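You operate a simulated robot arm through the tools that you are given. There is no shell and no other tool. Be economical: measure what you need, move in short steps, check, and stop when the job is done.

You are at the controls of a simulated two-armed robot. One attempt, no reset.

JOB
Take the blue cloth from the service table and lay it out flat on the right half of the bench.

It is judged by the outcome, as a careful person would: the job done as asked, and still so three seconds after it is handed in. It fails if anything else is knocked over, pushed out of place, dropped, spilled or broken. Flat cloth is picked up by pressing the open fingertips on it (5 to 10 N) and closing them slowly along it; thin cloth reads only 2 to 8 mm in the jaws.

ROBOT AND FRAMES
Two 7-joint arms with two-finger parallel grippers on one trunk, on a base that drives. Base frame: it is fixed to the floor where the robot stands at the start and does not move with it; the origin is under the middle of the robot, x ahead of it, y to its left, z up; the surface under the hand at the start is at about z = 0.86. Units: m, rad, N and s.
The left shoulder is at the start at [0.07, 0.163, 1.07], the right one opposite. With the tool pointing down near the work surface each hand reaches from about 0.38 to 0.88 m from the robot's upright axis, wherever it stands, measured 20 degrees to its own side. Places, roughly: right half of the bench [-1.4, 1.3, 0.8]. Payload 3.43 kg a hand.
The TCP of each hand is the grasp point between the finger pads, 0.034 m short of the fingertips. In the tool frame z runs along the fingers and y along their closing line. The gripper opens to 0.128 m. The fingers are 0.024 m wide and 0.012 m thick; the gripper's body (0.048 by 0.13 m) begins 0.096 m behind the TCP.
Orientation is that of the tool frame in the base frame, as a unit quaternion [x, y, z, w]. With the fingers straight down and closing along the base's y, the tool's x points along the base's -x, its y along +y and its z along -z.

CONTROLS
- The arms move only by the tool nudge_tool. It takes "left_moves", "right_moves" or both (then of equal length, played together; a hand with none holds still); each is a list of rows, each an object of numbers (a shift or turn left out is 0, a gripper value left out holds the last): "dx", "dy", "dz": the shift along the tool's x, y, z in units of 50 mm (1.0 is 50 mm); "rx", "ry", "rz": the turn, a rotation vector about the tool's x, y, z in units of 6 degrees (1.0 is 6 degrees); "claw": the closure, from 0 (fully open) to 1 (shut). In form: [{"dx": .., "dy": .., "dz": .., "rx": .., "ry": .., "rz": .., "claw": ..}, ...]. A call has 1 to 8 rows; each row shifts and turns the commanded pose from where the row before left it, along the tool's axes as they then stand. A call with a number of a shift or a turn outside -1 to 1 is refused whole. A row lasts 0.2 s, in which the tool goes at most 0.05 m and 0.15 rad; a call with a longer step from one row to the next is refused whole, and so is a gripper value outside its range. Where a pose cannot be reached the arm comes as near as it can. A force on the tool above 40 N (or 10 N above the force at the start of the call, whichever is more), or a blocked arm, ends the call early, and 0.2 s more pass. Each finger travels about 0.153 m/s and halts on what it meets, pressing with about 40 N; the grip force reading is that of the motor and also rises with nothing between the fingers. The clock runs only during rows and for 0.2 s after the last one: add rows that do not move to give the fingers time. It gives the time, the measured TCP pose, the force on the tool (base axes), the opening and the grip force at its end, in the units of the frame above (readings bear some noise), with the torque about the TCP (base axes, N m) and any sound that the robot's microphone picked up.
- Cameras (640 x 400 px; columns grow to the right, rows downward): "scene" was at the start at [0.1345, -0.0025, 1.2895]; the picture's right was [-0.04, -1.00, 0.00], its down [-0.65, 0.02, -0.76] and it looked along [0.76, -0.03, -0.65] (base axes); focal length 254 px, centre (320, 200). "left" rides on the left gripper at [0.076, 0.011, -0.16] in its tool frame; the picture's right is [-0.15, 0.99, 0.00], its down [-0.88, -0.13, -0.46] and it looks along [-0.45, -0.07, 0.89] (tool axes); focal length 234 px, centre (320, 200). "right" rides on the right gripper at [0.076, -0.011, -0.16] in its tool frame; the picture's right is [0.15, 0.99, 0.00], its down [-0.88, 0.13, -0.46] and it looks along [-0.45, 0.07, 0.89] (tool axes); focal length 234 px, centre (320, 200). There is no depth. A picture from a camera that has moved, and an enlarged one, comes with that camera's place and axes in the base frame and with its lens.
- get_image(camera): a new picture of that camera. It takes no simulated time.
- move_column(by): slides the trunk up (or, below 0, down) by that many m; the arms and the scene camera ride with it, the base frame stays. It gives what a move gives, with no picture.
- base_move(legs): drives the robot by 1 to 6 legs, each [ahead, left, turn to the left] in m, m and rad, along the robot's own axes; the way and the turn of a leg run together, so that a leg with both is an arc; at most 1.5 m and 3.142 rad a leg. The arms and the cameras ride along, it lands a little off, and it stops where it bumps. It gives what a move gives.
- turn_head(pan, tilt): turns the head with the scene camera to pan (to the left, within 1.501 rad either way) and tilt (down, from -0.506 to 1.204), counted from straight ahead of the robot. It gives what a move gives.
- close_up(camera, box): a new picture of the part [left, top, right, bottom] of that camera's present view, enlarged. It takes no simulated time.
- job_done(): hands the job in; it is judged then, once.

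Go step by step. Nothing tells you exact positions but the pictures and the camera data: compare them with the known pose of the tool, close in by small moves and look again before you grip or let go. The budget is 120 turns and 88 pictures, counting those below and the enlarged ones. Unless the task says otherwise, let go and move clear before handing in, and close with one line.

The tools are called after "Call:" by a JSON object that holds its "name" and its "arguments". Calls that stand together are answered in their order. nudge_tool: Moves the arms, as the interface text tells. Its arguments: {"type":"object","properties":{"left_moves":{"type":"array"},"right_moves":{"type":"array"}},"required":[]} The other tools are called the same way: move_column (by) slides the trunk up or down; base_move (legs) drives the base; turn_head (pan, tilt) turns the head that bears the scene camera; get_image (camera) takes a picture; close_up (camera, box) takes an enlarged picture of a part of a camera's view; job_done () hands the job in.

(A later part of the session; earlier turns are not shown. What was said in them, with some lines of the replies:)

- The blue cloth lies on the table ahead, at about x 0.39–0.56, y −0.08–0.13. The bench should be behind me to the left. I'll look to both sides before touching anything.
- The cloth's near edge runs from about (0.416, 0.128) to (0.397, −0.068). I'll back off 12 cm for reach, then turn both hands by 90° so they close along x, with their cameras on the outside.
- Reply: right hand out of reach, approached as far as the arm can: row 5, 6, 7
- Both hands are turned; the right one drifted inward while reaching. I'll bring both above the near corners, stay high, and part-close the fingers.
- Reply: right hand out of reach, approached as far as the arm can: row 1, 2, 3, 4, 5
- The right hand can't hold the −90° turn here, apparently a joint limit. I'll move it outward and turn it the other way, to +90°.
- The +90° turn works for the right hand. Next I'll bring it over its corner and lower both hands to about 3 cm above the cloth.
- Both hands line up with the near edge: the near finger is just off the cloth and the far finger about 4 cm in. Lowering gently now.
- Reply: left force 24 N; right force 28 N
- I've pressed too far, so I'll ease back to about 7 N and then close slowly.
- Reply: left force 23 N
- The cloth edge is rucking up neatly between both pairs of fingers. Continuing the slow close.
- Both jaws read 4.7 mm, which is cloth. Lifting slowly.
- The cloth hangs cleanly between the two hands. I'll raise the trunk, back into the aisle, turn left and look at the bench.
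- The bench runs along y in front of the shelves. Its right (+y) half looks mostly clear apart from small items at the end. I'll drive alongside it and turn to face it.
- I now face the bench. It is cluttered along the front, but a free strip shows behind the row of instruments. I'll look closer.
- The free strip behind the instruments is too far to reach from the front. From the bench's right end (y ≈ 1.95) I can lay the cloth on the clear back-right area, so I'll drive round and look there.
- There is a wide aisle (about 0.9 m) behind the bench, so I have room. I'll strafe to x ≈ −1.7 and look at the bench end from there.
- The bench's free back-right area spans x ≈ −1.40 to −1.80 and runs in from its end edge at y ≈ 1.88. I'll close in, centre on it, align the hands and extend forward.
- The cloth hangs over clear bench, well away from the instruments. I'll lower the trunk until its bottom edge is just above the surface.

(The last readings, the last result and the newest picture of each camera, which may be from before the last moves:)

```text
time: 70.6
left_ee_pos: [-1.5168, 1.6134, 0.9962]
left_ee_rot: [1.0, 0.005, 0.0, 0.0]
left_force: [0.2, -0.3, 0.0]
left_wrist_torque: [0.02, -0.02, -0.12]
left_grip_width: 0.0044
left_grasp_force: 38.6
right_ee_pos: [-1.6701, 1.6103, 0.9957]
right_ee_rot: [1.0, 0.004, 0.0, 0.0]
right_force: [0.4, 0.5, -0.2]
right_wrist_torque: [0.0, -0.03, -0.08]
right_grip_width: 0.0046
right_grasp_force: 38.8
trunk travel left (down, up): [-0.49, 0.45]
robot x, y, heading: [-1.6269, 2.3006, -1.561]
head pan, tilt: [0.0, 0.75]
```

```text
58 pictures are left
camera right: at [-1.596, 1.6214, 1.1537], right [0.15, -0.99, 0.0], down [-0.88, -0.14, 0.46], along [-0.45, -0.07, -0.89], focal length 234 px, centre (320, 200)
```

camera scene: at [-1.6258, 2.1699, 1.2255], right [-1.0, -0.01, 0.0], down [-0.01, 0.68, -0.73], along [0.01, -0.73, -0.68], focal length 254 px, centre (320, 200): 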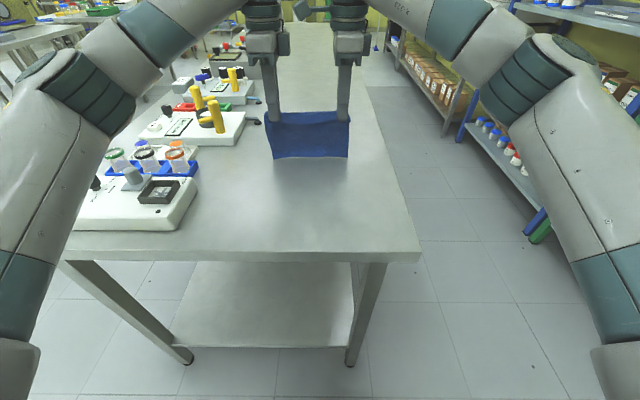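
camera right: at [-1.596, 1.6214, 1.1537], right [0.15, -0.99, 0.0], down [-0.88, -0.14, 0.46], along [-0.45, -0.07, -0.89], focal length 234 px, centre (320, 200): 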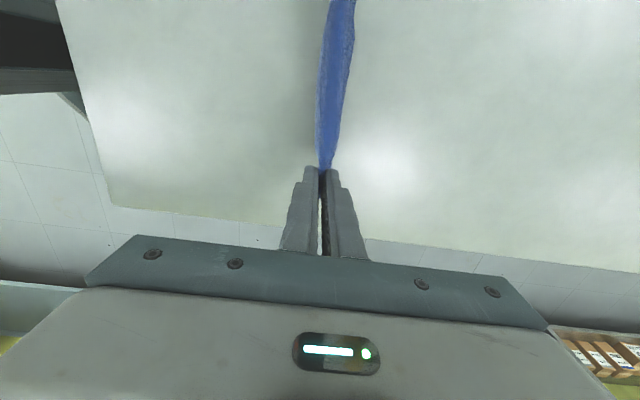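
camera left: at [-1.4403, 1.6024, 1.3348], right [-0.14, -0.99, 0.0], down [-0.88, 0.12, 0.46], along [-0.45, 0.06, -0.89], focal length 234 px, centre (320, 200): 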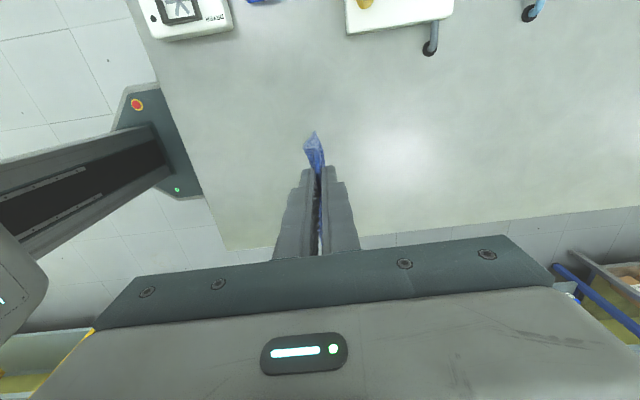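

The bottom edge is about 4 cm above the bench. I'll go slightly further forward and down, then lay the cloth by drawing the hands back while lowering.

Call:
{"name": "nudge_tool", "arguments": {"left_moves": [{"dy": 0.3, "dz": 0.2}, {"dy": 0.3, "dz": 0.2}, {"dz": 0.2}, {}, {}], "right_moves": [{"dy": 0.3, "dz": 0.2}, {"dy": 0.3, "dz": 0.2}, {"dz": 0.2}, {}, {}]}}

Call:
{"name": "close_up", "arguments": {"camera": "scene", "box": [220, 60, 400, 172]}}

Call:
{"name": "get_image", "arguments": {"camera": "right"}}

```text
time: 71.8
left_ee_pos: [-1.5178, 1.5836, 0.9636]
left_ee_rot: [1.0, 0.004, 0.0, 0.0]
left_force: [-0.6, -0.9, -0.2]
left_wrist_torque: [-0.02, -0.01, -0.09]
left_grip_width: 0.0046
left_grasp_force: 39.0
right_ee_pos: [-1.6703, 1.5788, 0.9649]
right_ee_rot: [1.0, 0.004, 0.0, 0.0]
right_force: [-0.6, -0.4, -0.1]
right_wrist_torque: [0.0, -0.03, -0.12]
right_grip_width: 0.0044
right_grasp_force: 39.1
trunk travel left (down, up): [-0.49, 0.45]
robot x, y, heading: [-1.6279, 2.2999, -1.559]
head pan, tilt: [0.0, 0.75]
```

```text
3.56 times, centred on (310, 116) of scene
camera zoom: at [-1.6257, 2.1696, 1.2254], right [-1.0, -0.01, 0.0], down [-0.01, 0.68, -0.73], along [0.01, -0.73, -0.68], focal length 902 px, centre (356, 499)
```

zoom: 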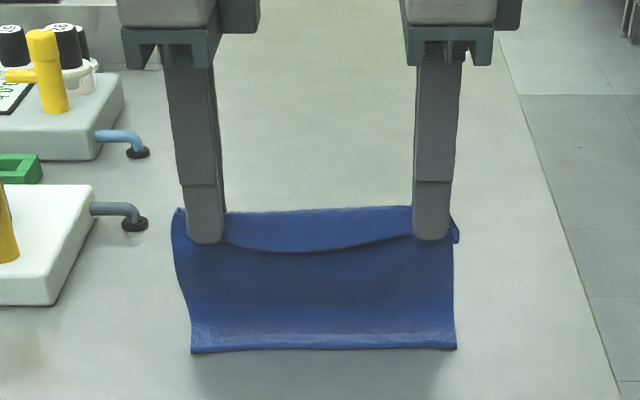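

```text
56 pictures are left
camera right: at [-1.5967, 1.5912, 1.1236], right [0.15, -0.99, 0.0], down [-0.88, -0.14, 0.46], along [-0.45, -0.07, -0.89], focal length 234 px, centre (320, 200)
```

right: 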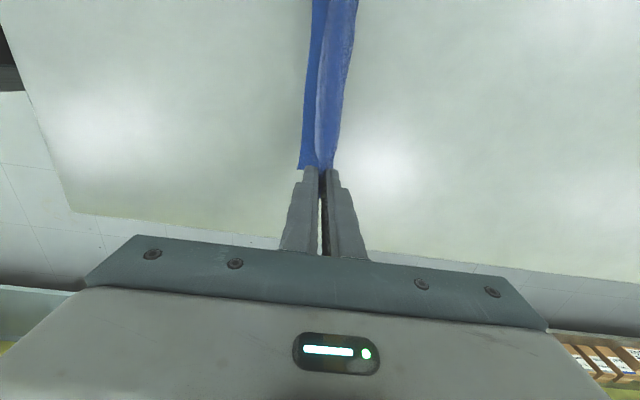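

The bottom edge leans slightly toward me. A brisk pull-back while lowering will make it trail away from me as it touches down.

Call:
{"name": "nudge_tool", "arguments": {"left_moves": [{"dy": -0.5, "dz": 0.4}, {"dy": -0.7, "dz": 0.4}, {"dy": -0.7, "dz": 0.4}, {"dy": -0.6, "dz": 0.4}, {"dy": -0.5, "dz": 0.4}, {"dy": -0.3, "dz": 0.2}, {}], "right_moves": [{"dy": -0.5, "dz": 0.4}, {"dy": -0.7, "dz": 0.4}, {"dy": -0.7, "dz": 0.4}, {"dy": -0.6, "dz": 0.4}, {"dy": -0.5, "dz": 0.4}, {"dy": -0.3, "dz": 0.2}, {}]}}

Call:
{"name": "get_image", "arguments": {"camera": "scene"}}

Call:
{"name": "get_image", "arguments": {"camera": "right"}}

Call:
{"name": "get_image", "arguments": {"camera": "left"}}

```text
time: 72.9
left_ee_pos: [-1.5182, 1.7159, 0.8857]
left_ee_rot: [1.0, 0.005, -0.005, 0.01]
left_force: [-0.3, 3.8, 21.6]
left_wrist_torque: [0.03, 0.03, -0.11]
left_grip_width: 0.0044
left_grasp_force: 38.6
right_ee_pos: [-1.6713, 1.7141, 0.8868]
right_ee_rot: [1.0, 0.003, 0.005, 0.009]
right_force: [-0.3, 3.3, 19.5]
right_wrist_torque: [0.1, 0.08, -0.12]
right_grip_width: 0.0044
right_grasp_force: 38.9
trunk travel left (down, up): [-0.49, 0.45]
robot x, y, heading: [-1.6287, 2.3006, -1.567]
head pan, tilt: [0.0, 0.75]
stopped in row 5 (left hand): the force on the tool passed its limit at 52 N (the readings are from after the stop); the commanded pose is now the measured one
```

```text
55 pictures are left
camera scene: at [-1.6259, 2.1721, 1.2262], right [-1.0, -0.01, 0.0], down [-0.01, 0.68, -0.73], along [0.01, -0.73, -0.68], focal length 254 px, centre (320, 200)
```

scene: 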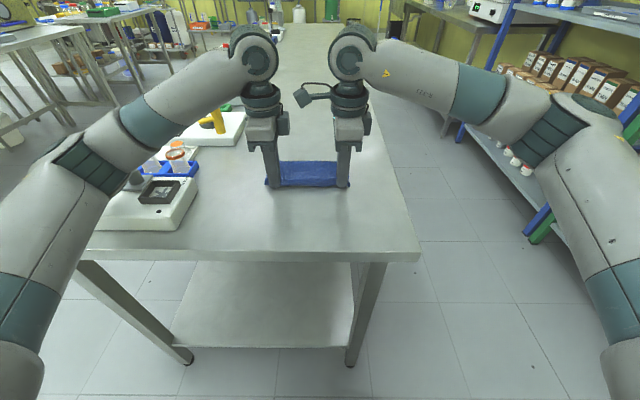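

```text
54 pictures are left
camera right: at [-1.5978, 1.7301, 1.0457], right [0.15, -0.99, 0.02], down [-0.88, -0.13, 0.45], along [-0.44, -0.09, -0.89], focal length 234 px, centre (320, 200)
```

right: 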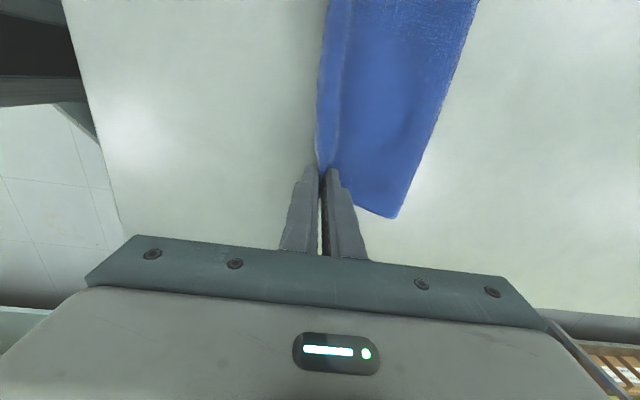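

```text
53 pictures are left
camera left: at [-1.4405, 1.7089, 1.0451], right [-0.14, -0.99, 0.02], down [-0.88, 0.13, 0.46], along [-0.46, 0.05, -0.89], focal length 234 px, centre (320, 200)
```

left: 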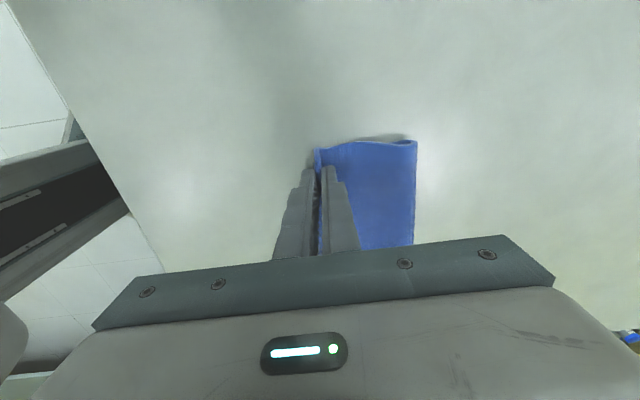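

The bench is higher than assumed: its top is about 0.855. That let the far hem tuck under. I'll lift, let the cloth hang free, go forward and lay it again using the right height.

Call:
{"name": "nudge_tool", "arguments": {"left_moves": [{"dz": -0.5}, {"dz": -0.7}, {"dz": -0.7}, {"dz": -0.7}, {"dz": -0.5}, {"dz": -0.3}, {}, {}], "right_moves": [{"dz": -0.5}, {"dz": -0.7}, {"dz": -0.7}, {"dz": -0.7}, {"dz": -0.5}, {"dz": -0.3}, {}, {}]}}

Call:
{"name": "nudge_tool", "arguments": {"left_moves": [{"dy": 0.4}, {"dy": 0.5}, {"dy": 0.5}, {"dy": 0.5}, {"dy": 0.4}, {"dy": 0.3}, {}, {}], "right_moves": [{"dy": 0.4}, {"dy": 0.5}, {"dy": 0.5}, {"dy": 0.5}, {"dy": 0.4}, {"dy": 0.3}, {}, {}]}}

Call:
{"name": "get_image", "arguments": {"camera": "right"}}

Call:
{"name": "close_up", "arguments": {"camera": "scene", "box": [220, 40, 400, 152]}}

```text
time: 74.7
left_ee_pos: [-1.5173, 1.718, 1.0529]
left_ee_rot: [1.0, 0.006, -0.003, 0.007]
left_force: [-0.3, -0.3, -0.5]
left_wrist_torque: [0.0, -0.01, -0.07]
left_grip_width: 0.0046
left_grasp_force: 39.0
right_ee_pos: [-1.674, 1.7169, 1.0507]
right_ee_rot: [1.0, 0.003, 0.003, 0.006]
right_force: [1.1, -0.5, -0.4]
right_wrist_torque: [0.02, -0.04, -0.06]
right_grip_width: 0.0045
right_grasp_force: 39.3
trunk travel left (down, up): [-0.49, 0.45]
robot x, y, heading: [-1.6236, 2.2969, -1.558]
head pan, tilt: [0.0, 0.75]
```

```text
time: 76.5
left_ee_pos: [-1.5165, 1.5854, 1.0538]
left_ee_rot: [1.0, 0.005, -0.004, 0.008]
left_force: [-1.1, 0.5, -0.3]
left_wrist_torque: [0.0, 0.01, -0.11]
left_grip_width: 0.0045
left_grasp_force: 39.2
right_ee_pos: [-1.6743, 1.5863, 1.0544]
right_ee_rot: [1.0, 0.004, 0.004, 0.007]
right_force: [1.1, -0.2, -0.1]
right_wrist_torque: [0.03, -0.03, -0.07]
right_grip_width: 0.0046
right_grasp_force: 39.3
trunk travel left (down, up): [-0.49, 0.45]
robot x, y, heading: [-1.6278, 2.3045, -1.564]
head pan, tilt: [0.0, 0.75]
```

```text
52 pictures are left
camera right: at [-1.5996, 1.6002, 1.2138], right [0.15, -0.99, 0.01], down [-0.88, -0.13, 0.45], along [-0.44, -0.08, -0.89], focal length 234 px, centre (320, 200)
```

right: 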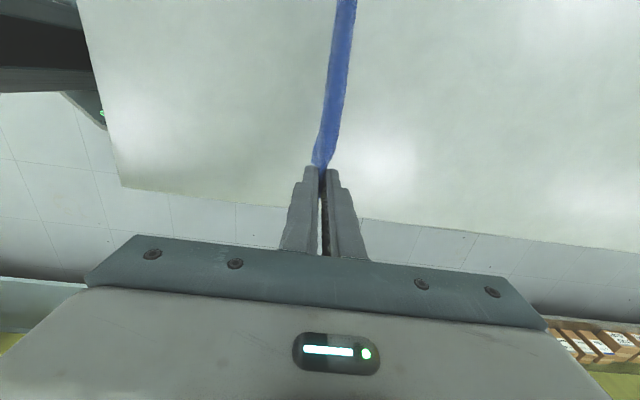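

```text
3.56 times, centred on (310, 96) of scene
camera zoom: at [-1.6257, 2.169, 1.2254], right [-1.0, -0.01, 0.0], down [-0.01, 0.68, -0.73], along [0.01, -0.73, -0.68], focal length 902 px, centre (356, 570)
```

zoom: 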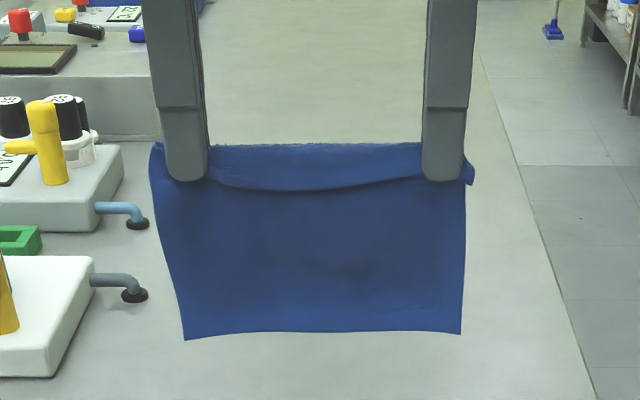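

It hangs straight again, with its bottom at z ≈ 0.91. Laying it now using the corrected height.

Call:
{"name": "nudge_tool", "arguments": {"left_moves": [{"dy": -0.5, "dz": 0.6}, {"dy": -0.7, "dz": 0.6}, {"dy": -0.7, "dz": 0.44}, {"dy": -0.6, "dz": 0.5}, {"dy": -0.5, "dz": 0.5}, {"dy": -0.3, "dz": 0.3}, {}], "right_moves": [{"dy": -0.5, "dz": 0.6}, {"dy": -0.7, "dz": 0.6}, {"dy": -0.7, "dz": 0.44}, {"dy": -0.6, "dz": 0.5}, {"dy": -0.5, "dz": 0.5}, {"dy": -0.3, "dz": 0.3}, {}]}}

Call:
{"name": "get_image", "arguments": {"camera": "right"}}

Call:
{"name": "get_image", "arguments": {"camera": "left"}}

Call:
{"name": "close_up", "arguments": {"camera": "scene", "box": [220, 110, 400, 222]}}

```text
time: 78.1
left_ee_pos: [-1.5168, 1.7471, 0.9067]
left_ee_rot: [1.0, 0.006, -0.004, 0.007]
left_force: [0.6, -0.2, 0.4]
left_wrist_torque: [-0.01, 0.02, -0.11]
left_grip_width: 0.0045
left_grasp_force: 38.4
right_ee_pos: [-1.6671, 1.7494, 0.9048]
right_ee_rot: [1.0, 0.002, 0.003, 0.007]
right_force: [1.0, -0.2, -0.2]
right_wrist_torque: [-0.03, -0.01, -0.06]
right_grip_width: 0.0044
right_grasp_force: 38.9
trunk travel left (down, up): [-0.49, 0.45]
robot x, y, heading: [-1.6266, 2.3049, -1.562]
head pan, tilt: [0.0, 0.75]
```

```text
50 pictures are left
camera right: at [-1.5947, 1.763, 1.064], right [0.15, -0.99, 0.01], down [-0.88, -0.13, 0.45], along [-0.44, -0.08, -0.89], focal length 234 px, centre (320, 200)
```

right: 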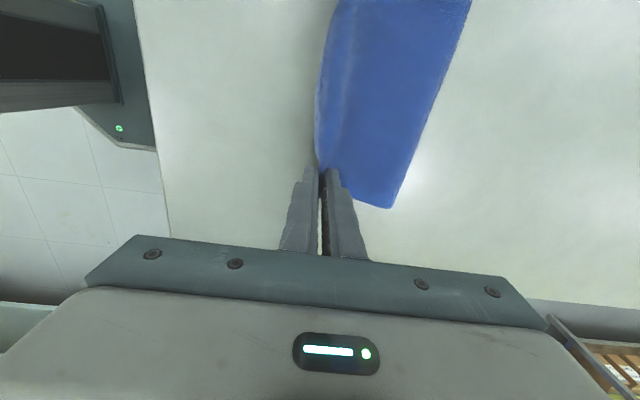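

```text
49 pictures are left
camera left: at [-1.4385, 1.7387, 1.064], right [-0.14, -0.99, 0.01], down [-0.88, 0.13, 0.46], along [-0.46, 0.05, -0.89], focal length 234 px, centre (320, 200)
```

left: 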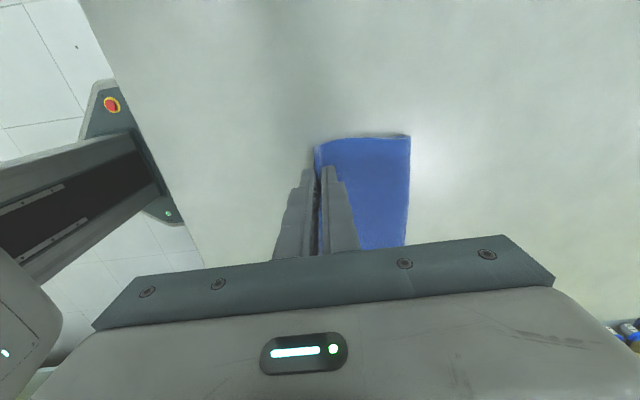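

```text
3.56 times, centred on (310, 166) of scene
camera zoom: at [-1.6257, 2.1693, 1.2255], right [-1.0, -0.01, 0.0], down [-0.01, 0.68, -0.73], along [0.01, -0.73, -0.68], focal length 902 px, centre (356, 321)
```

zoom: 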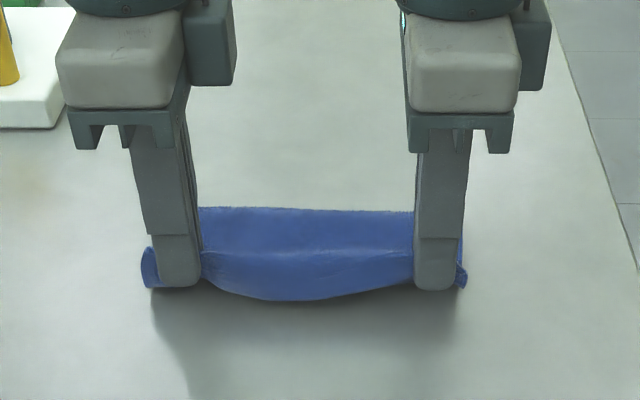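

It lies mostly out, though the far hem may be slightly tucked. I'll draw the hands 4 cm further back, low, to pull it straight, and compare the length.

Call:
{"name": "nudge_tool", "arguments": {"left_moves": [{"dy": -0.2, "dz": 0.1}, {"dy": -0.2, "dz": 0.1}, {"dy": -0.2}, {"dy": -0.2}, {}], "right_moves": [{"dy": -0.2, "dz": 0.1}, {"dy": -0.2, "dz": 0.1}, {"dy": -0.2}, {"dy": -0.2}, {}]}}

Call:
{"name": "get_image", "arguments": {"camera": "left"}}

Call:
{"name": "get_image", "arguments": {"camera": "right"}}

```text
time: 79.3
left_ee_pos: [-1.5202, 1.7877, 0.8954]
left_ee_rot: [1.0, 0.005, -0.003, 0.007]
left_force: [-0.7, 0.5, 0.3]
left_wrist_torque: [0.01, 0.0, -0.13]
left_grip_width: 0.0047
left_grasp_force: 39.0
right_ee_pos: [-1.6696, 1.7886, 0.895]
right_ee_rot: [1.0, 0.003, 0.004, 0.006]
right_force: [0.2, -0.5, -1.0]
right_wrist_torque: [0.05, 0.03, -0.09]
right_grip_width: 0.0044
right_grasp_force: 39.2
trunk travel left (down, up): [-0.49, 0.45]
robot x, y, heading: [-1.6267, 2.3023, -1.563]
head pan, tilt: [0.0, 0.75]
```

```text
47 pictures are left
camera left: at [-1.4424, 1.7794, 1.0537], right [-0.14, -0.99, 0.01], down [-0.88, 0.13, 0.46], along [-0.46, 0.05, -0.89], focal length 234 px, centre (320, 200)
```

left: 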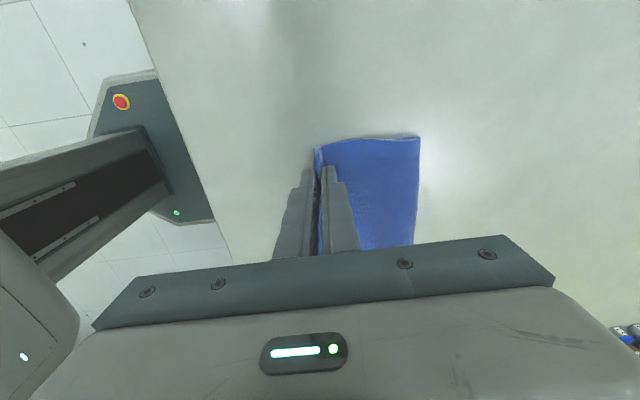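

```text
46 pictures are left
camera right: at [-1.5965, 1.8024, 1.0536], right [0.15, -0.99, 0.01], down [-0.88, -0.13, 0.45], along [-0.44, -0.08, -0.89], focal length 234 px, centre (320, 200)
```

right: 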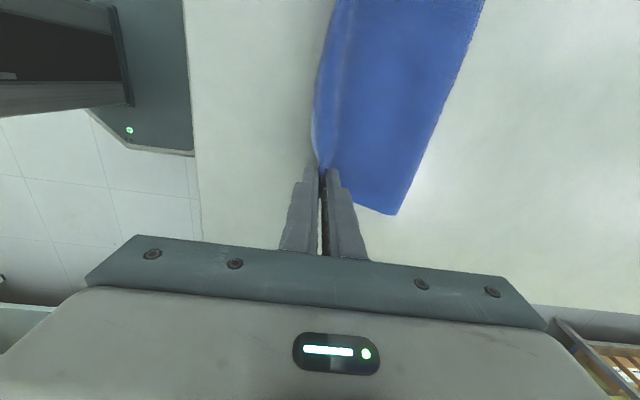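

Call:
{"name": "close_up", "arguments": {"camera": "left", "box": [290, 115, 450, 215]}}

Call:
{"name": "close_up", "arguments": {"camera": "scene", "box": [220, 130, 400, 242]}}

```text
4.00 times, centred on (370, 165) of left
camera zoom: at [-1.4424, 1.7794, 1.0537], right [-0.14, -0.99, 0.01], down [-0.88, 0.13, 0.46], along [-0.46, 0.05, -0.89], focal length 937 px, centre (120, 340)
```

zoom: 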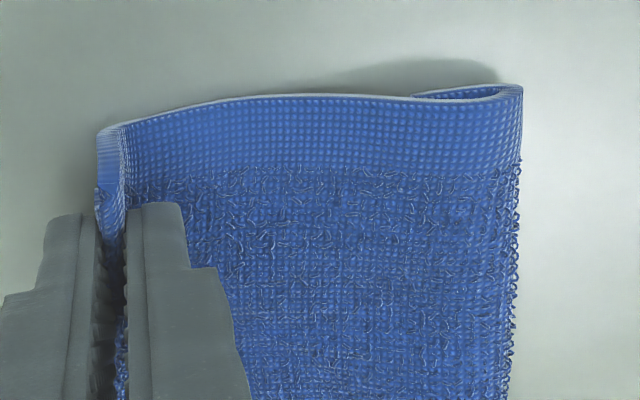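

```text
3.56 times, centred on (310, 186) of scene
camera zoom: at [-1.6256, 2.1691, 1.2254], right [-1.0, -0.01, 0.0], down [-0.01, 0.68, -0.73], along [0.01, -0.73, -0.68], focal length 902 px, centre (356, 250)
```

zoom: 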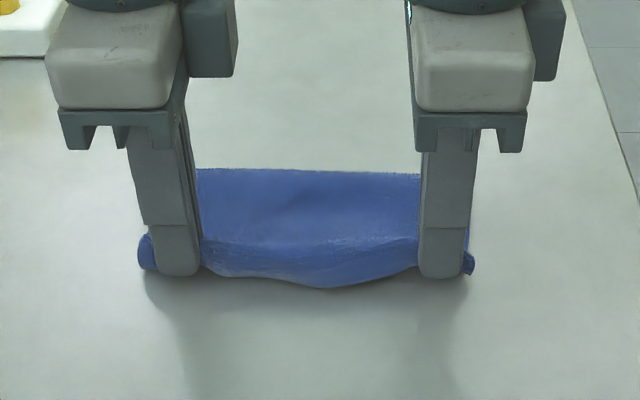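

The close-up shows about 2.5 cm of the far hem curled under. I'll lift and re-lay with a shallow drag on touchdown so the hem trails.

Call:
{"name": "nudge_tool", "arguments": {"left_moves": [{"dz": -0.5}, {"dz": -0.6}, {"dz": -0.6}, {"dz": -0.6}, {"dz": -0.5}, {"dz": -0.3}, {}, {}], "right_moves": [{"dz": -0.5}, {"dz": -0.6}, {"dz": -0.6}, {"dz": -0.6}, {"dz": -0.5}, {"dz": -0.3}, {}, {}]}}

Call:
{"name": "nudge_tool", "arguments": {"left_moves": [{"dy": 0.5}, {"dy": 0.75}, {"dy": 0.75}, {"dy": 0.75}, {"dy": 0.75}, {"dy": 0.6}, {"dy": 0.3}, {}], "right_moves": [{"dy": 0.5}, {"dy": 0.75}, {"dy": 0.75}, {"dy": 0.75}, {"dy": 0.75}, {"dy": 0.6}, {"dy": 0.3}, {}]}}

Call:
{"name": "nudge_tool", "arguments": {"left_moves": [{}, {}, {}, {}], "right_moves": [{}, {}, {}, {}]}}

Call:
{"name": "get_image", "arguments": {"camera": "left"}}

```text
time: 81.1
left_ee_pos: [-1.5165, 1.7925, 1.0495]
left_ee_rot: [1.0, 0.006, -0.004, 0.008]
left_force: [-1.1, 0.3, 0.2]
left_wrist_torque: [0.0, 0.05, -0.11]
left_grip_width: 0.0045
left_grasp_force: 39.1
right_ee_pos: [-1.6737, 1.7904, 1.0479]
right_ee_rot: [1.0, 0.004, 0.004, 0.007]
right_force: [1.0, -0.6, 0.9]
right_wrist_torque: [0.0, -0.03, -0.09]
right_grip_width: 0.0047
right_grasp_force: 39.1
trunk travel left (down, up): [-0.49, 0.45]
robot x, y, heading: [-1.6266, 2.3024, -1.559]
head pan, tilt: [0.0, 0.75]
```

```text
time: 82.9
left_ee_pos: [-1.5162, 1.5696, 1.0518]
left_ee_rot: [1.0, 0.005, -0.003, 0.007]
left_force: [-1.6, 0.2, 0.2]
left_wrist_torque: [-0.03, 0.03, -0.1]
left_grip_width: 0.0043
left_grasp_force: 39.3
right_ee_pos: [-1.6729, 1.5703, 1.0549]
right_ee_rot: [1.0, 0.004, 0.003, 0.005]
right_force: [2.4, 0.6, -0.7]
right_wrist_torque: [0.01, -0.02, -0.12]
right_grip_width: 0.0047
right_grasp_force: 38.7
trunk travel left (down, up): [-0.49, 0.45]
robot x, y, heading: [-1.6282, 2.301, -1.559]
head pan, tilt: [0.0, 0.75]
```

```text
time: 83.9
left_ee_pos: [-1.5164, 1.5692, 1.0516]
left_ee_rot: [1.0, 0.006, -0.004, 0.007]
left_force: [-1.4, 0.1, -0.2]
left_wrist_torque: [-0.01, 0.04, -0.11]
left_grip_width: 0.0046
left_grasp_force: 39.1
right_ee_pos: [-1.6738, 1.5704, 1.0542]
right_ee_rot: [1.0, 0.003, 0.003, 0.006]
right_force: [1.4, 0.5, -0.9]
right_wrist_torque: [0.0, -0.05, -0.07]
right_grip_width: 0.0047
right_grasp_force: 39.2
trunk travel left (down, up): [-0.49, 0.45]
robot x, y, heading: [-1.6316, 2.3032, -1.561]
head pan, tilt: [0.0, 0.75]
```

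```text
43 pictures are left
camera left: at [-1.438, 1.5608, 1.2113], right [-0.14, -0.99, 0.01], down [-0.88, 0.13, 0.46], along [-0.46, 0.05, -0.89], focal length 234 px, centre (320, 200)
```

left: 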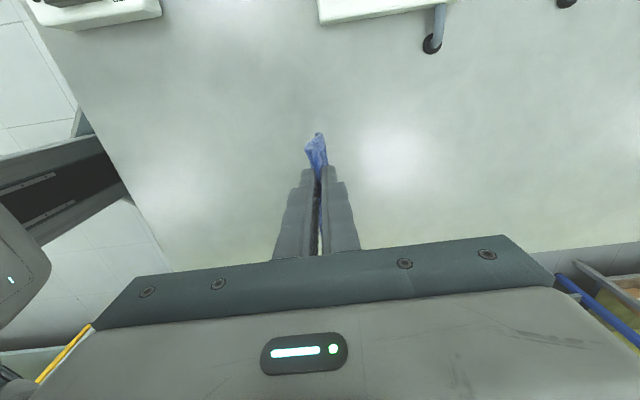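

Call:
{"name": "nudge_tool", "arguments": {"left_moves": [{"dz": 0.24}, {"dz": 0.24}, {"dz": 0.24}, {}, {}], "right_moves": [{"dz": 0.26}, {"dz": 0.26}, {"dz": 0.24}, {}, {}]}}

Call:
{"name": "nudge_tool", "arguments": {"left_moves": [{"dy": -0.3, "dz": 0.08}, {"dy": -0.3, "dz": 0.08}, {"dy": -0.4, "dz": 0.1}, {"dy": -0.4, "dz": 0.12}, {"dy": -0.4, "dz": 0.16}], "right_moves": [{"dy": -0.3, "dz": 0.08}, {"dy": -0.3, "dz": 0.08}, {"dy": -0.4, "dz": 0.1}, {"dy": -0.4, "dz": 0.12}, {"dy": -0.4, "dz": 0.16}]}}

Call:
{"name": "get_image", "arguments": {"camera": "left"}}

Call:
{"name": "get_image", "arguments": {"camera": "right"}}

```text
time: 85.1
left_ee_pos: [-1.518, 1.5706, 1.0159]
left_ee_rot: [1.0, 0.005, -0.004, 0.006]
left_force: [-0.4, -0.8, 0.2]
left_wrist_torque: [0.04, 0.0, -0.07]
left_grip_width: 0.0045
left_grasp_force: 39.1
right_ee_pos: [-1.671, 1.57, 1.0132]
right_ee_rot: [1.0, 0.004, 0.003, 0.005]
right_force: [0.8, 0.7, 0.4]
right_wrist_torque: [0.02, 0.01, -0.06]
right_grip_width: 0.0045
right_grasp_force: 38.8
trunk travel left (down, up): [-0.49, 0.45]
robot x, y, heading: [-1.6287, 2.3041, -1.556]
head pan, tilt: [0.0, 0.75]
```

```text
time: 86.3
left_ee_pos: [-1.5188, 1.6614, 0.9886]
left_ee_rot: [1.0, 0.005, -0.003, 0.007]
left_force: [0.4, -0.7, 0.7]
left_wrist_torque: [0.02, -0.03, -0.06]
left_grip_width: 0.0048
left_grasp_force: 39.0
right_ee_pos: [-1.6741, 1.6599, 0.9859]
right_ee_rot: [1.0, 0.003, 0.004, 0.007]
right_force: [0.9, 0.3, -0.7]
right_wrist_torque: [0.03, -0.01, -0.11]
right_grip_width: 0.0045
right_grasp_force: 39.2
trunk travel left (down, up): [-0.49, 0.45]
robot x, y, heading: [-1.629, 2.2974, -1.562]
head pan, tilt: [0.0, 0.75]
```

```text
42 pictures are left
camera left: at [-1.4407, 1.6527, 1.148], right [-0.14, -0.99, 0.01], down [-0.88, 0.13, 0.46], along [-0.46, 0.05, -0.89], focal length 234 px, centre (320, 200)
```

left: 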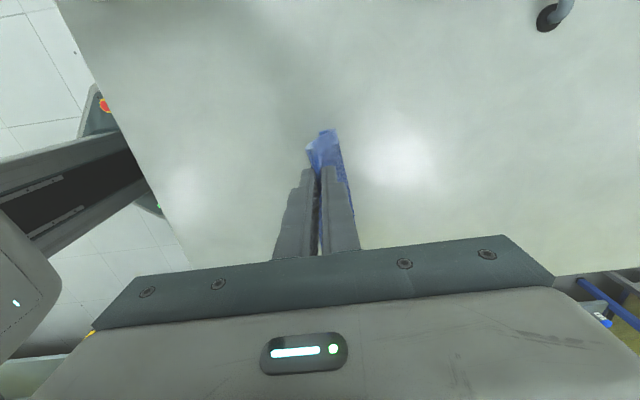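

```text
41 pictures are left
camera right: at [-1.6007, 1.6745, 1.1444], right [0.15, -0.99, 0.01], down [-0.88, -0.13, 0.45], along [-0.44, -0.08, -0.89], focal length 234 px, centre (320, 200)
```

right: 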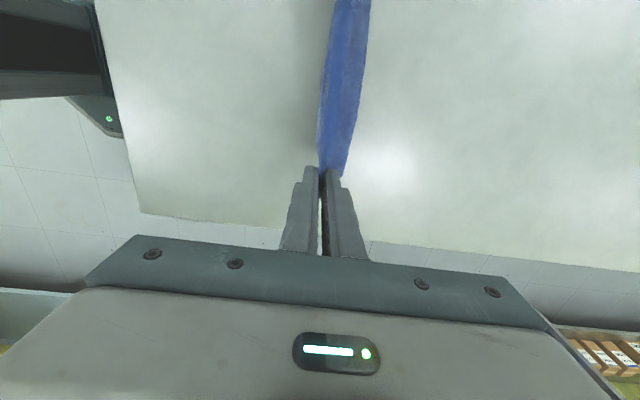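

Call:
{"name": "close_up", "arguments": {"camera": "left", "box": [280, 110, 400, 185]}}

```text
5.33 times, centred on (340, 148) of left
camera zoom: at [-1.4407, 1.6527, 1.148], right [-0.14, -0.99, 0.01], down [-0.88, 0.13, 0.46], along [-0.46, 0.05, -0.89], focal length 1249 px, centre (213, 480)
```

zoom: 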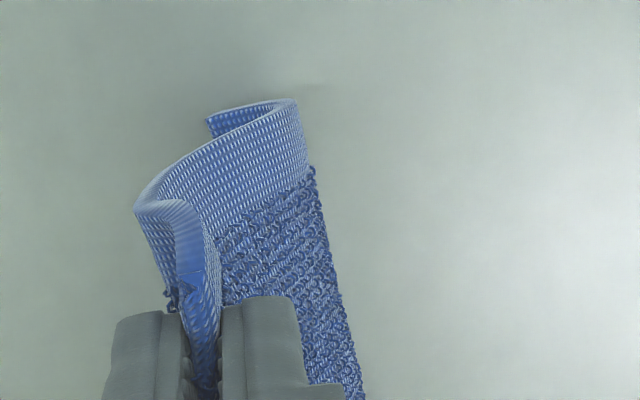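

The hem is still curling toward me. I'll lift and use a small fling: swing forward, then reverse while dropping, so the hem lands ahead of the hands.

Call:
{"name": "nudge_tool", "arguments": {"left_moves": [{"dz": -0.5}, {"dz": -0.5}, {}, {}, {}, {}, {}, {}], "right_moves": [{"dz": -0.53}, {"dz": -0.53}, {}, {}, {}, {}, {}, {}]}}

Call:
{"name": "nudge_tool", "arguments": {"left_moves": [{"dy": 1}, {"dy": 0.9}, {"dy": -0.58, "dz": 0.78}, {"dy": -0.64, "dz": 0.64}, {"dy": -0.5, "dz": 0.6}, {"dy": -0.3, "dz": 0.5}, {"dy": -0.2, "dz": 0.2}, {}], "right_moves": [{"dy": 1}, {"dy": 0.9}, {"dy": -0.58, "dz": 0.78}, {"dy": -0.64, "dz": 0.64}, {"dy": -0.5, "dz": 0.6}, {"dy": -0.3, "dz": 0.5}, {"dy": -0.2, "dz": 0.2}, {}]}}

Call:
{"name": "close_up", "arguments": {"camera": "left", "box": [280, 105, 460, 218]}}

```text
time: 88.1
left_ee_pos: [-1.5155, 1.6609, 1.0382]
left_ee_rot: [1.0, 0.005, -0.004, 0.007]
left_force: [-3.3, 0.1, -0.1]
left_wrist_torque: [0.03, 0.07, -0.07]
left_grip_width: 0.0045
left_grasp_force: 38.6
right_ee_pos: [-1.6742, 1.6623, 1.04]
right_ee_rot: [1.0, 0.003, 0.004, 0.006]
right_force: [4.1, -0.5, 0.7]
right_wrist_torque: [0.02, -0.1, -0.06]
right_grip_width: 0.0048
right_grasp_force: 38.8
trunk travel left (down, up): [-0.49, 0.45]
robot x, y, heading: [-1.6284, 2.2983, -1.561]
head pan, tilt: [0.0, 0.75]
```

```text
time: 89.9
left_ee_pos: [-1.5174, 1.6782, 0.9023]
left_ee_rot: [1.0, 0.006, -0.004, 0.006]
left_force: [0.2, 0.1, 0.0]
left_wrist_torque: [0.0, 0.0, -0.12]
left_grip_width: 0.0044
left_grasp_force: 38.4
right_ee_pos: [-1.671, 1.6742, 0.8999]
right_ee_rot: [1.0, 0.004, 0.004, 0.006]
right_force: [-0.2, -0.2, 0.6]
right_wrist_torque: [0.01, -0.01, -0.08]
right_grip_width: 0.0046
right_grasp_force: 39.4
trunk travel left (down, up): [-0.49, 0.45]
robot x, y, heading: [-1.6245, 2.2982, -1.564]
head pan, tilt: [0.0, 0.75]
```

```text
3.54 times, centred on (370, 162) of left
camera zoom: at [-1.4395, 1.6697, 1.0614], right [-0.14, -0.99, 0.01], down [-0.88, 0.13, 0.46], along [-0.46, 0.05, -0.89], focal length 829 px, centre (143, 336)
```

zoom: 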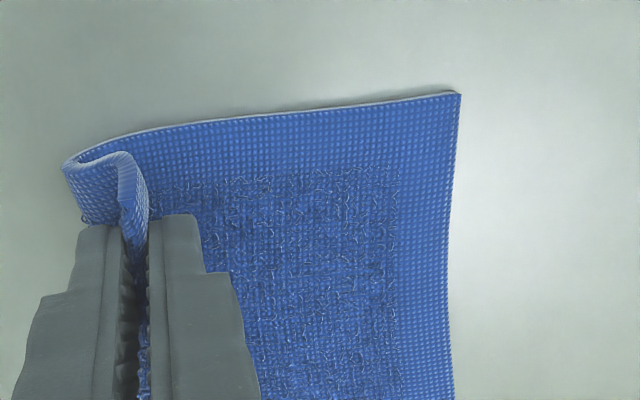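

The fling worked: the far part now lies flat with its hem out. Next I'll pull slightly taut, press the tips down lightly, and open slowly along the bench to undo the gather.

Call:
{"name": "nudge_tool", "arguments": {"left_moves": [{"dy": -0.15}, {"dy": -0.1, "dz": 0.1}, {"dz": 0.1}, {}], "right_moves": [{"dy": -0.15}, {"dy": -0.1, "dz": 0.08}, {"dz": 0.08}, {}]}}

Call:
{"name": "get_image", "arguments": {"camera": "right"}}

Call:
{"name": "close_up", "arguments": {"camera": "left", "box": [280, 105, 460, 218]}}

```text
time: 90.9
left_ee_pos: [-1.5177, 1.6909, 0.8918]
left_ee_rot: [1.0, 0.005, -0.003, 0.007]
left_force: [-0.4, -0.2, 0.3]
left_wrist_torque: [-0.04, -0.02, -0.08]
left_grip_width: 0.0044
left_grasp_force: 39.0
right_ee_pos: [-1.672, 1.687, 0.8936]
right_ee_rot: [1.0, 0.003, 0.003, 0.005]
right_force: [0.1, -0.5, 0.4]
right_wrist_torque: [0.02, 0.04, -0.08]
right_grip_width: 0.0044
right_grasp_force: 38.8
trunk travel left (down, up): [-0.49, 0.45]
robot x, y, heading: [-1.6268, 2.3022, -1.561]
head pan, tilt: [0.0, 0.75]
```

```text
38 pictures are left
camera right: at [-1.5982, 1.701, 1.0529], right [0.15, -0.99, 0.01], down [-0.88, -0.13, 0.45], along [-0.44, -0.08, -0.89], focal length 234 px, centre (320, 200)
```

right: 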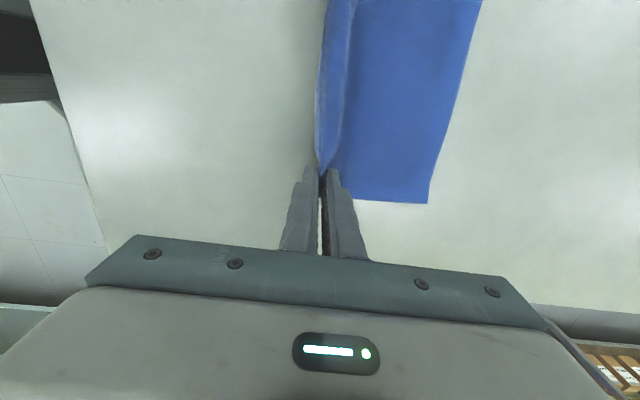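

```text
3.54 times, centred on (370, 162) of left
camera zoom: at [-1.4398, 1.6817, 1.0506], right [-0.14, -0.99, 0.01], down [-0.88, 0.13, 0.46], along [-0.46, 0.05, -0.89], focal length 829 px, centre (143, 336)
```

zoom: 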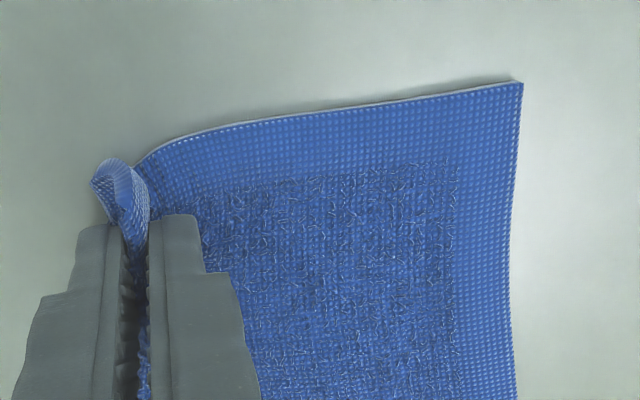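

The sheet is now flat up to the jaws. Pressing lightly.

Call:
{"name": "nudge_tool", "arguments": {"left_moves": [{"dz": 0.05}, {}], "right_moves": [{"dz": 0.08}, {}]}}

```text
time: 91.5
left_ee_pos: [-1.517, 1.6893, 0.8888]
left_ee_rot: [1.0, 0.005, -0.003, 0.007]
left_force: [0.1, 1.5, 4.8]
left_wrist_torque: [0.04, 0.05, -0.07]
left_grip_width: 0.0043
left_grasp_force: 39.1
right_ee_pos: [-1.6704, 1.6881, 0.8907]
right_ee_rot: [1.0, 0.003, 0.004, 0.007]
right_force: [-0.7, 0.3, 0.5]
right_wrist_torque: [0.0, 0.01, -0.08]
right_grip_width: 0.0047
right_grasp_force: 39.2
trunk travel left (down, up): [-0.49, 0.45]
robot x, y, heading: [-1.6259, 2.3017, -1.565]
head pan, tilt: [0.0, 0.75]
```

Call:
{"name": "nudge_tool", "arguments": {"left_moves": [{}, {"claw": 0.94}, {"claw": 0.88}, {"claw": 0.82}, {"claw": 0.76}, {"claw": 0.7}, {"claw": 0.64}, {"claw": 0.6}], "right_moves": [{"dz": 0.055}, {"claw": 0.94}, {"claw": 0.88}, {"claw": 0.82}, {"claw": 0.76}, {"claw": 0.7}, {"claw": 0.64}, {"claw": 0.6}]}}

Call:
{"name": "get_image", "arguments": {"camera": "left"}}

Call:
{"name": "get_image", "arguments": {"camera": "right"}}

```text
time: 93.3
left_ee_pos: [-1.5174, 1.6895, 0.8905]
left_ee_rot: [1.0, 0.004, -0.004, 0.006]
left_force: [0.1, -0.3, 3.2]
left_wrist_torque: [-0.1, 0.02, 0.02]
left_grip_width: 0.0512
left_grasp_force: 0.1
right_ee_pos: [-1.6702, 1.6874, 0.8887]
right_ee_rot: [1.0, 0.004, 0.004, 0.007]
right_force: [-0.1, 0.1, 1.1]
right_wrist_torque: [-0.05, 0.01, -0.03]
right_grip_width: 0.0509
right_grasp_force: 0.1
trunk travel left (down, up): [-0.49, 0.45]
robot x, y, heading: [-1.626, 2.2995, -1.559]
head pan, tilt: [0.0, 0.75]
```

```text
36 pictures are left
camera left: at [-1.4396, 1.6812, 1.048], right [-0.14, -0.99, 0.01], down [-0.88, 0.13, 0.46], along [-0.46, 0.05, -0.89], focal length 234 px, centre (320, 200)
```

left: 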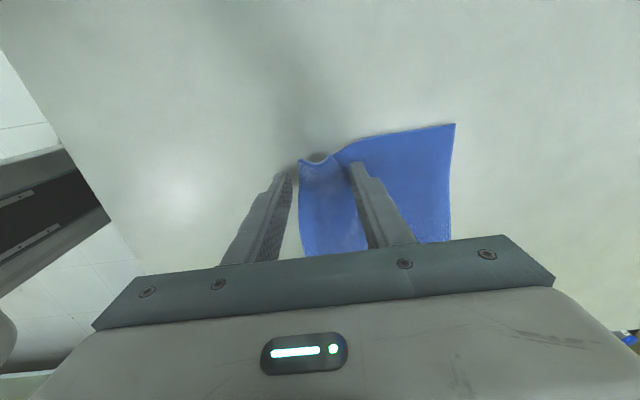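

```text
35 pictures are left
camera right: at [-1.5971, 1.7014, 1.0467], right [0.15, -0.99, 0.01], down [-0.88, -0.13, 0.45], along [-0.44, -0.08, -0.89], focal length 234 px, centre (320, 200)
```

right: 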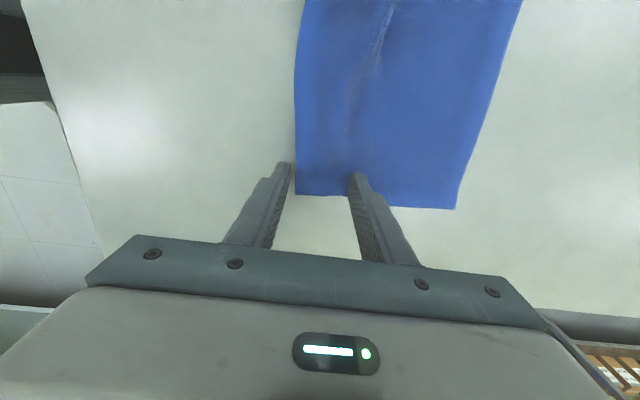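

Excellent. The fold reopened almost completely. I'll lift clear and inspect.

Call:
{"name": "nudge_tool", "arguments": {"left_moves": [{"dz": -0.2}, {"dz": -0.5}, {"dz": -0.8}, {"dz": -1}, {"dz": -1}, {}], "right_moves": [{"dz": -0.2}, {"dz": -0.5}, {"dz": -0.8}, {"dz": -1}, {"dz": -1}, {}]}}

Call:
{"name": "get_image", "arguments": {"camera": "scene"}}

Call:
{"name": "close_up", "arguments": {"camera": "left", "box": [220, 90, 460, 240]}}

Call:
{"name": "close_up", "arguments": {"camera": "scene", "box": [230, 120, 390, 220]}}

```text
time: 94.7
left_ee_pos: [-1.5157, 1.6904, 1.0644]
left_ee_rot: [1.0, 0.006, -0.003, 0.005]
left_force: [-0.4, 0.0, 0.1]
left_wrist_torque: [0.01, -0.01, -0.02]
left_grip_width: 0.0512
left_grasp_force: 0.0
right_ee_pos: [-1.6737, 1.6875, 1.0586]
right_ee_rot: [1.0, 0.004, 0.004, 0.005]
right_force: [0.1, -0.8, -0.5]
right_wrist_torque: [0.04, 0.03, 0.0]
right_grip_width: 0.0512
right_grasp_force: 0.0
trunk travel left (down, up): [-0.49, 0.45]
robot x, y, heading: [-1.6267, 2.3037, -1.563]
head pan, tilt: [0.0, 0.75]
```

```text
34 pictures are left
camera scene: at [-1.6256, 2.1676, 1.2251], right [-1.0, -0.01, 0.0], down [-0.01, 0.68, -0.73], along [0.01, -0.73, -0.68], focal length 254 px, centre (320, 200)
```

scene: 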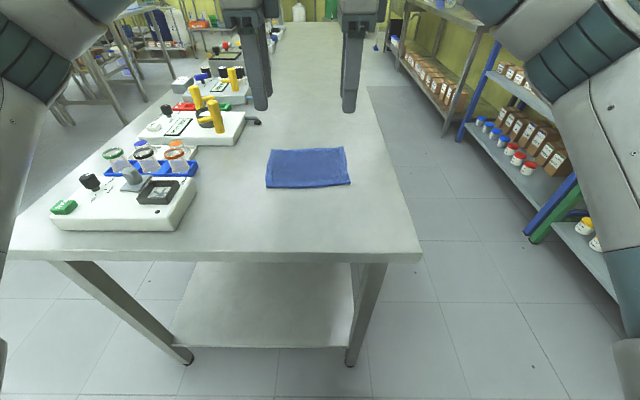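

```text
2.67 times, centred on (340, 165) of left
camera zoom: at [-1.4381, 1.6823, 1.2234], right [-0.14, -0.99, 0.01], down [-0.88, 0.13, 0.46], along [-0.46, 0.05, -0.89], focal length 624 px, centre (267, 293)
```

zoom: 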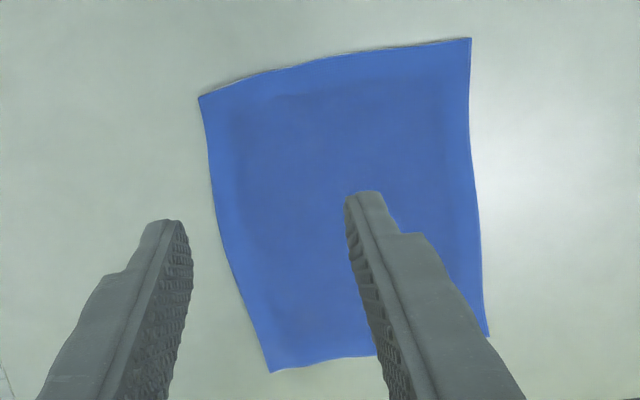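

```text
4.00 times, centred on (310, 170) of scene
camera zoom: at [-1.6256, 2.1676, 1.2251], right [-1.0, -0.01, 0.0], down [-0.01, 0.68, -0.73], along [0.01, -0.73, -0.68], focal length 1015 px, centre (360, 320)
```

zoom: 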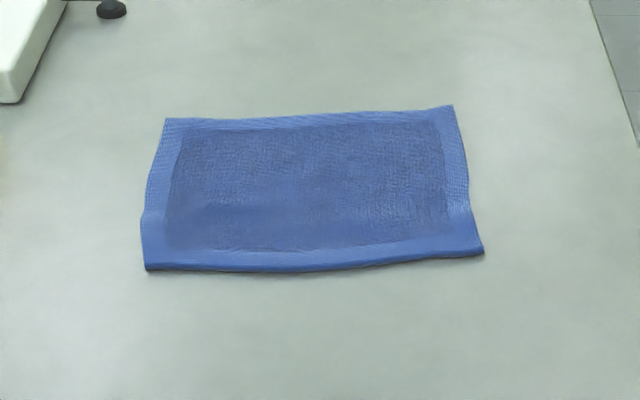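

The cloth lies flat on clear bench in the right half. I'll back away and hand in.

Call:
{"name": "base_move", "arguments": {"legs": [[-0.3, 0, 0]]}}

Call:
{"name": "get_image", "arguments": {"camera": "scene"}}

```text
time: 96.7
left_ee_pos: [-1.5175, 1.9936, 1.0659]
left_ee_rot: [1.0, 0.007, -0.003, 0.008]
left_force: [0.2, 0.6, 0.8]
left_wrist_torque: [0.0, -0.02, 0.01]
left_grip_width: 0.0513
left_grasp_force: 0.0
right_ee_pos: [-1.6742, 1.9903, 1.0608]
right_ee_rot: [1.0, 0.005, 0.004, 0.007]
right_force: [-0.6, 0.9, 0.0]
right_wrist_torque: [0.01, 0.02, -0.02]
right_grip_width: 0.0511
right_grasp_force: 0.0
trunk travel left (down, up): [-0.49, 0.45]
robot x, y, heading: [-1.6276, 2.6017, -1.561]
head pan, tilt: [0.0, 0.75]
```

```text
31 pictures are left
camera scene: at [-1.6285, 2.4699, 1.2255], right [-1.0, -0.01, 0.0], down [-0.01, 0.68, -0.73], along [0.01, -0.73, -0.68], focal length 254 px, centre (320, 200)
```

scene: 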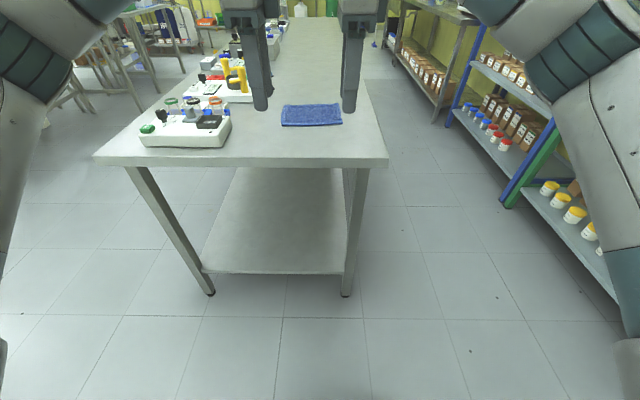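

The cloth is flat, the hands are clear of the bench and nothing there looks disturbed. Handing in.

Call:
{"name": "job_done", "arguments": {}}

```text
The job is handed in.
```

The blue cloth is laid out flat on a clear part of the bench's right half, nothing was knocked over or moved that I could see, and the job is handed in.
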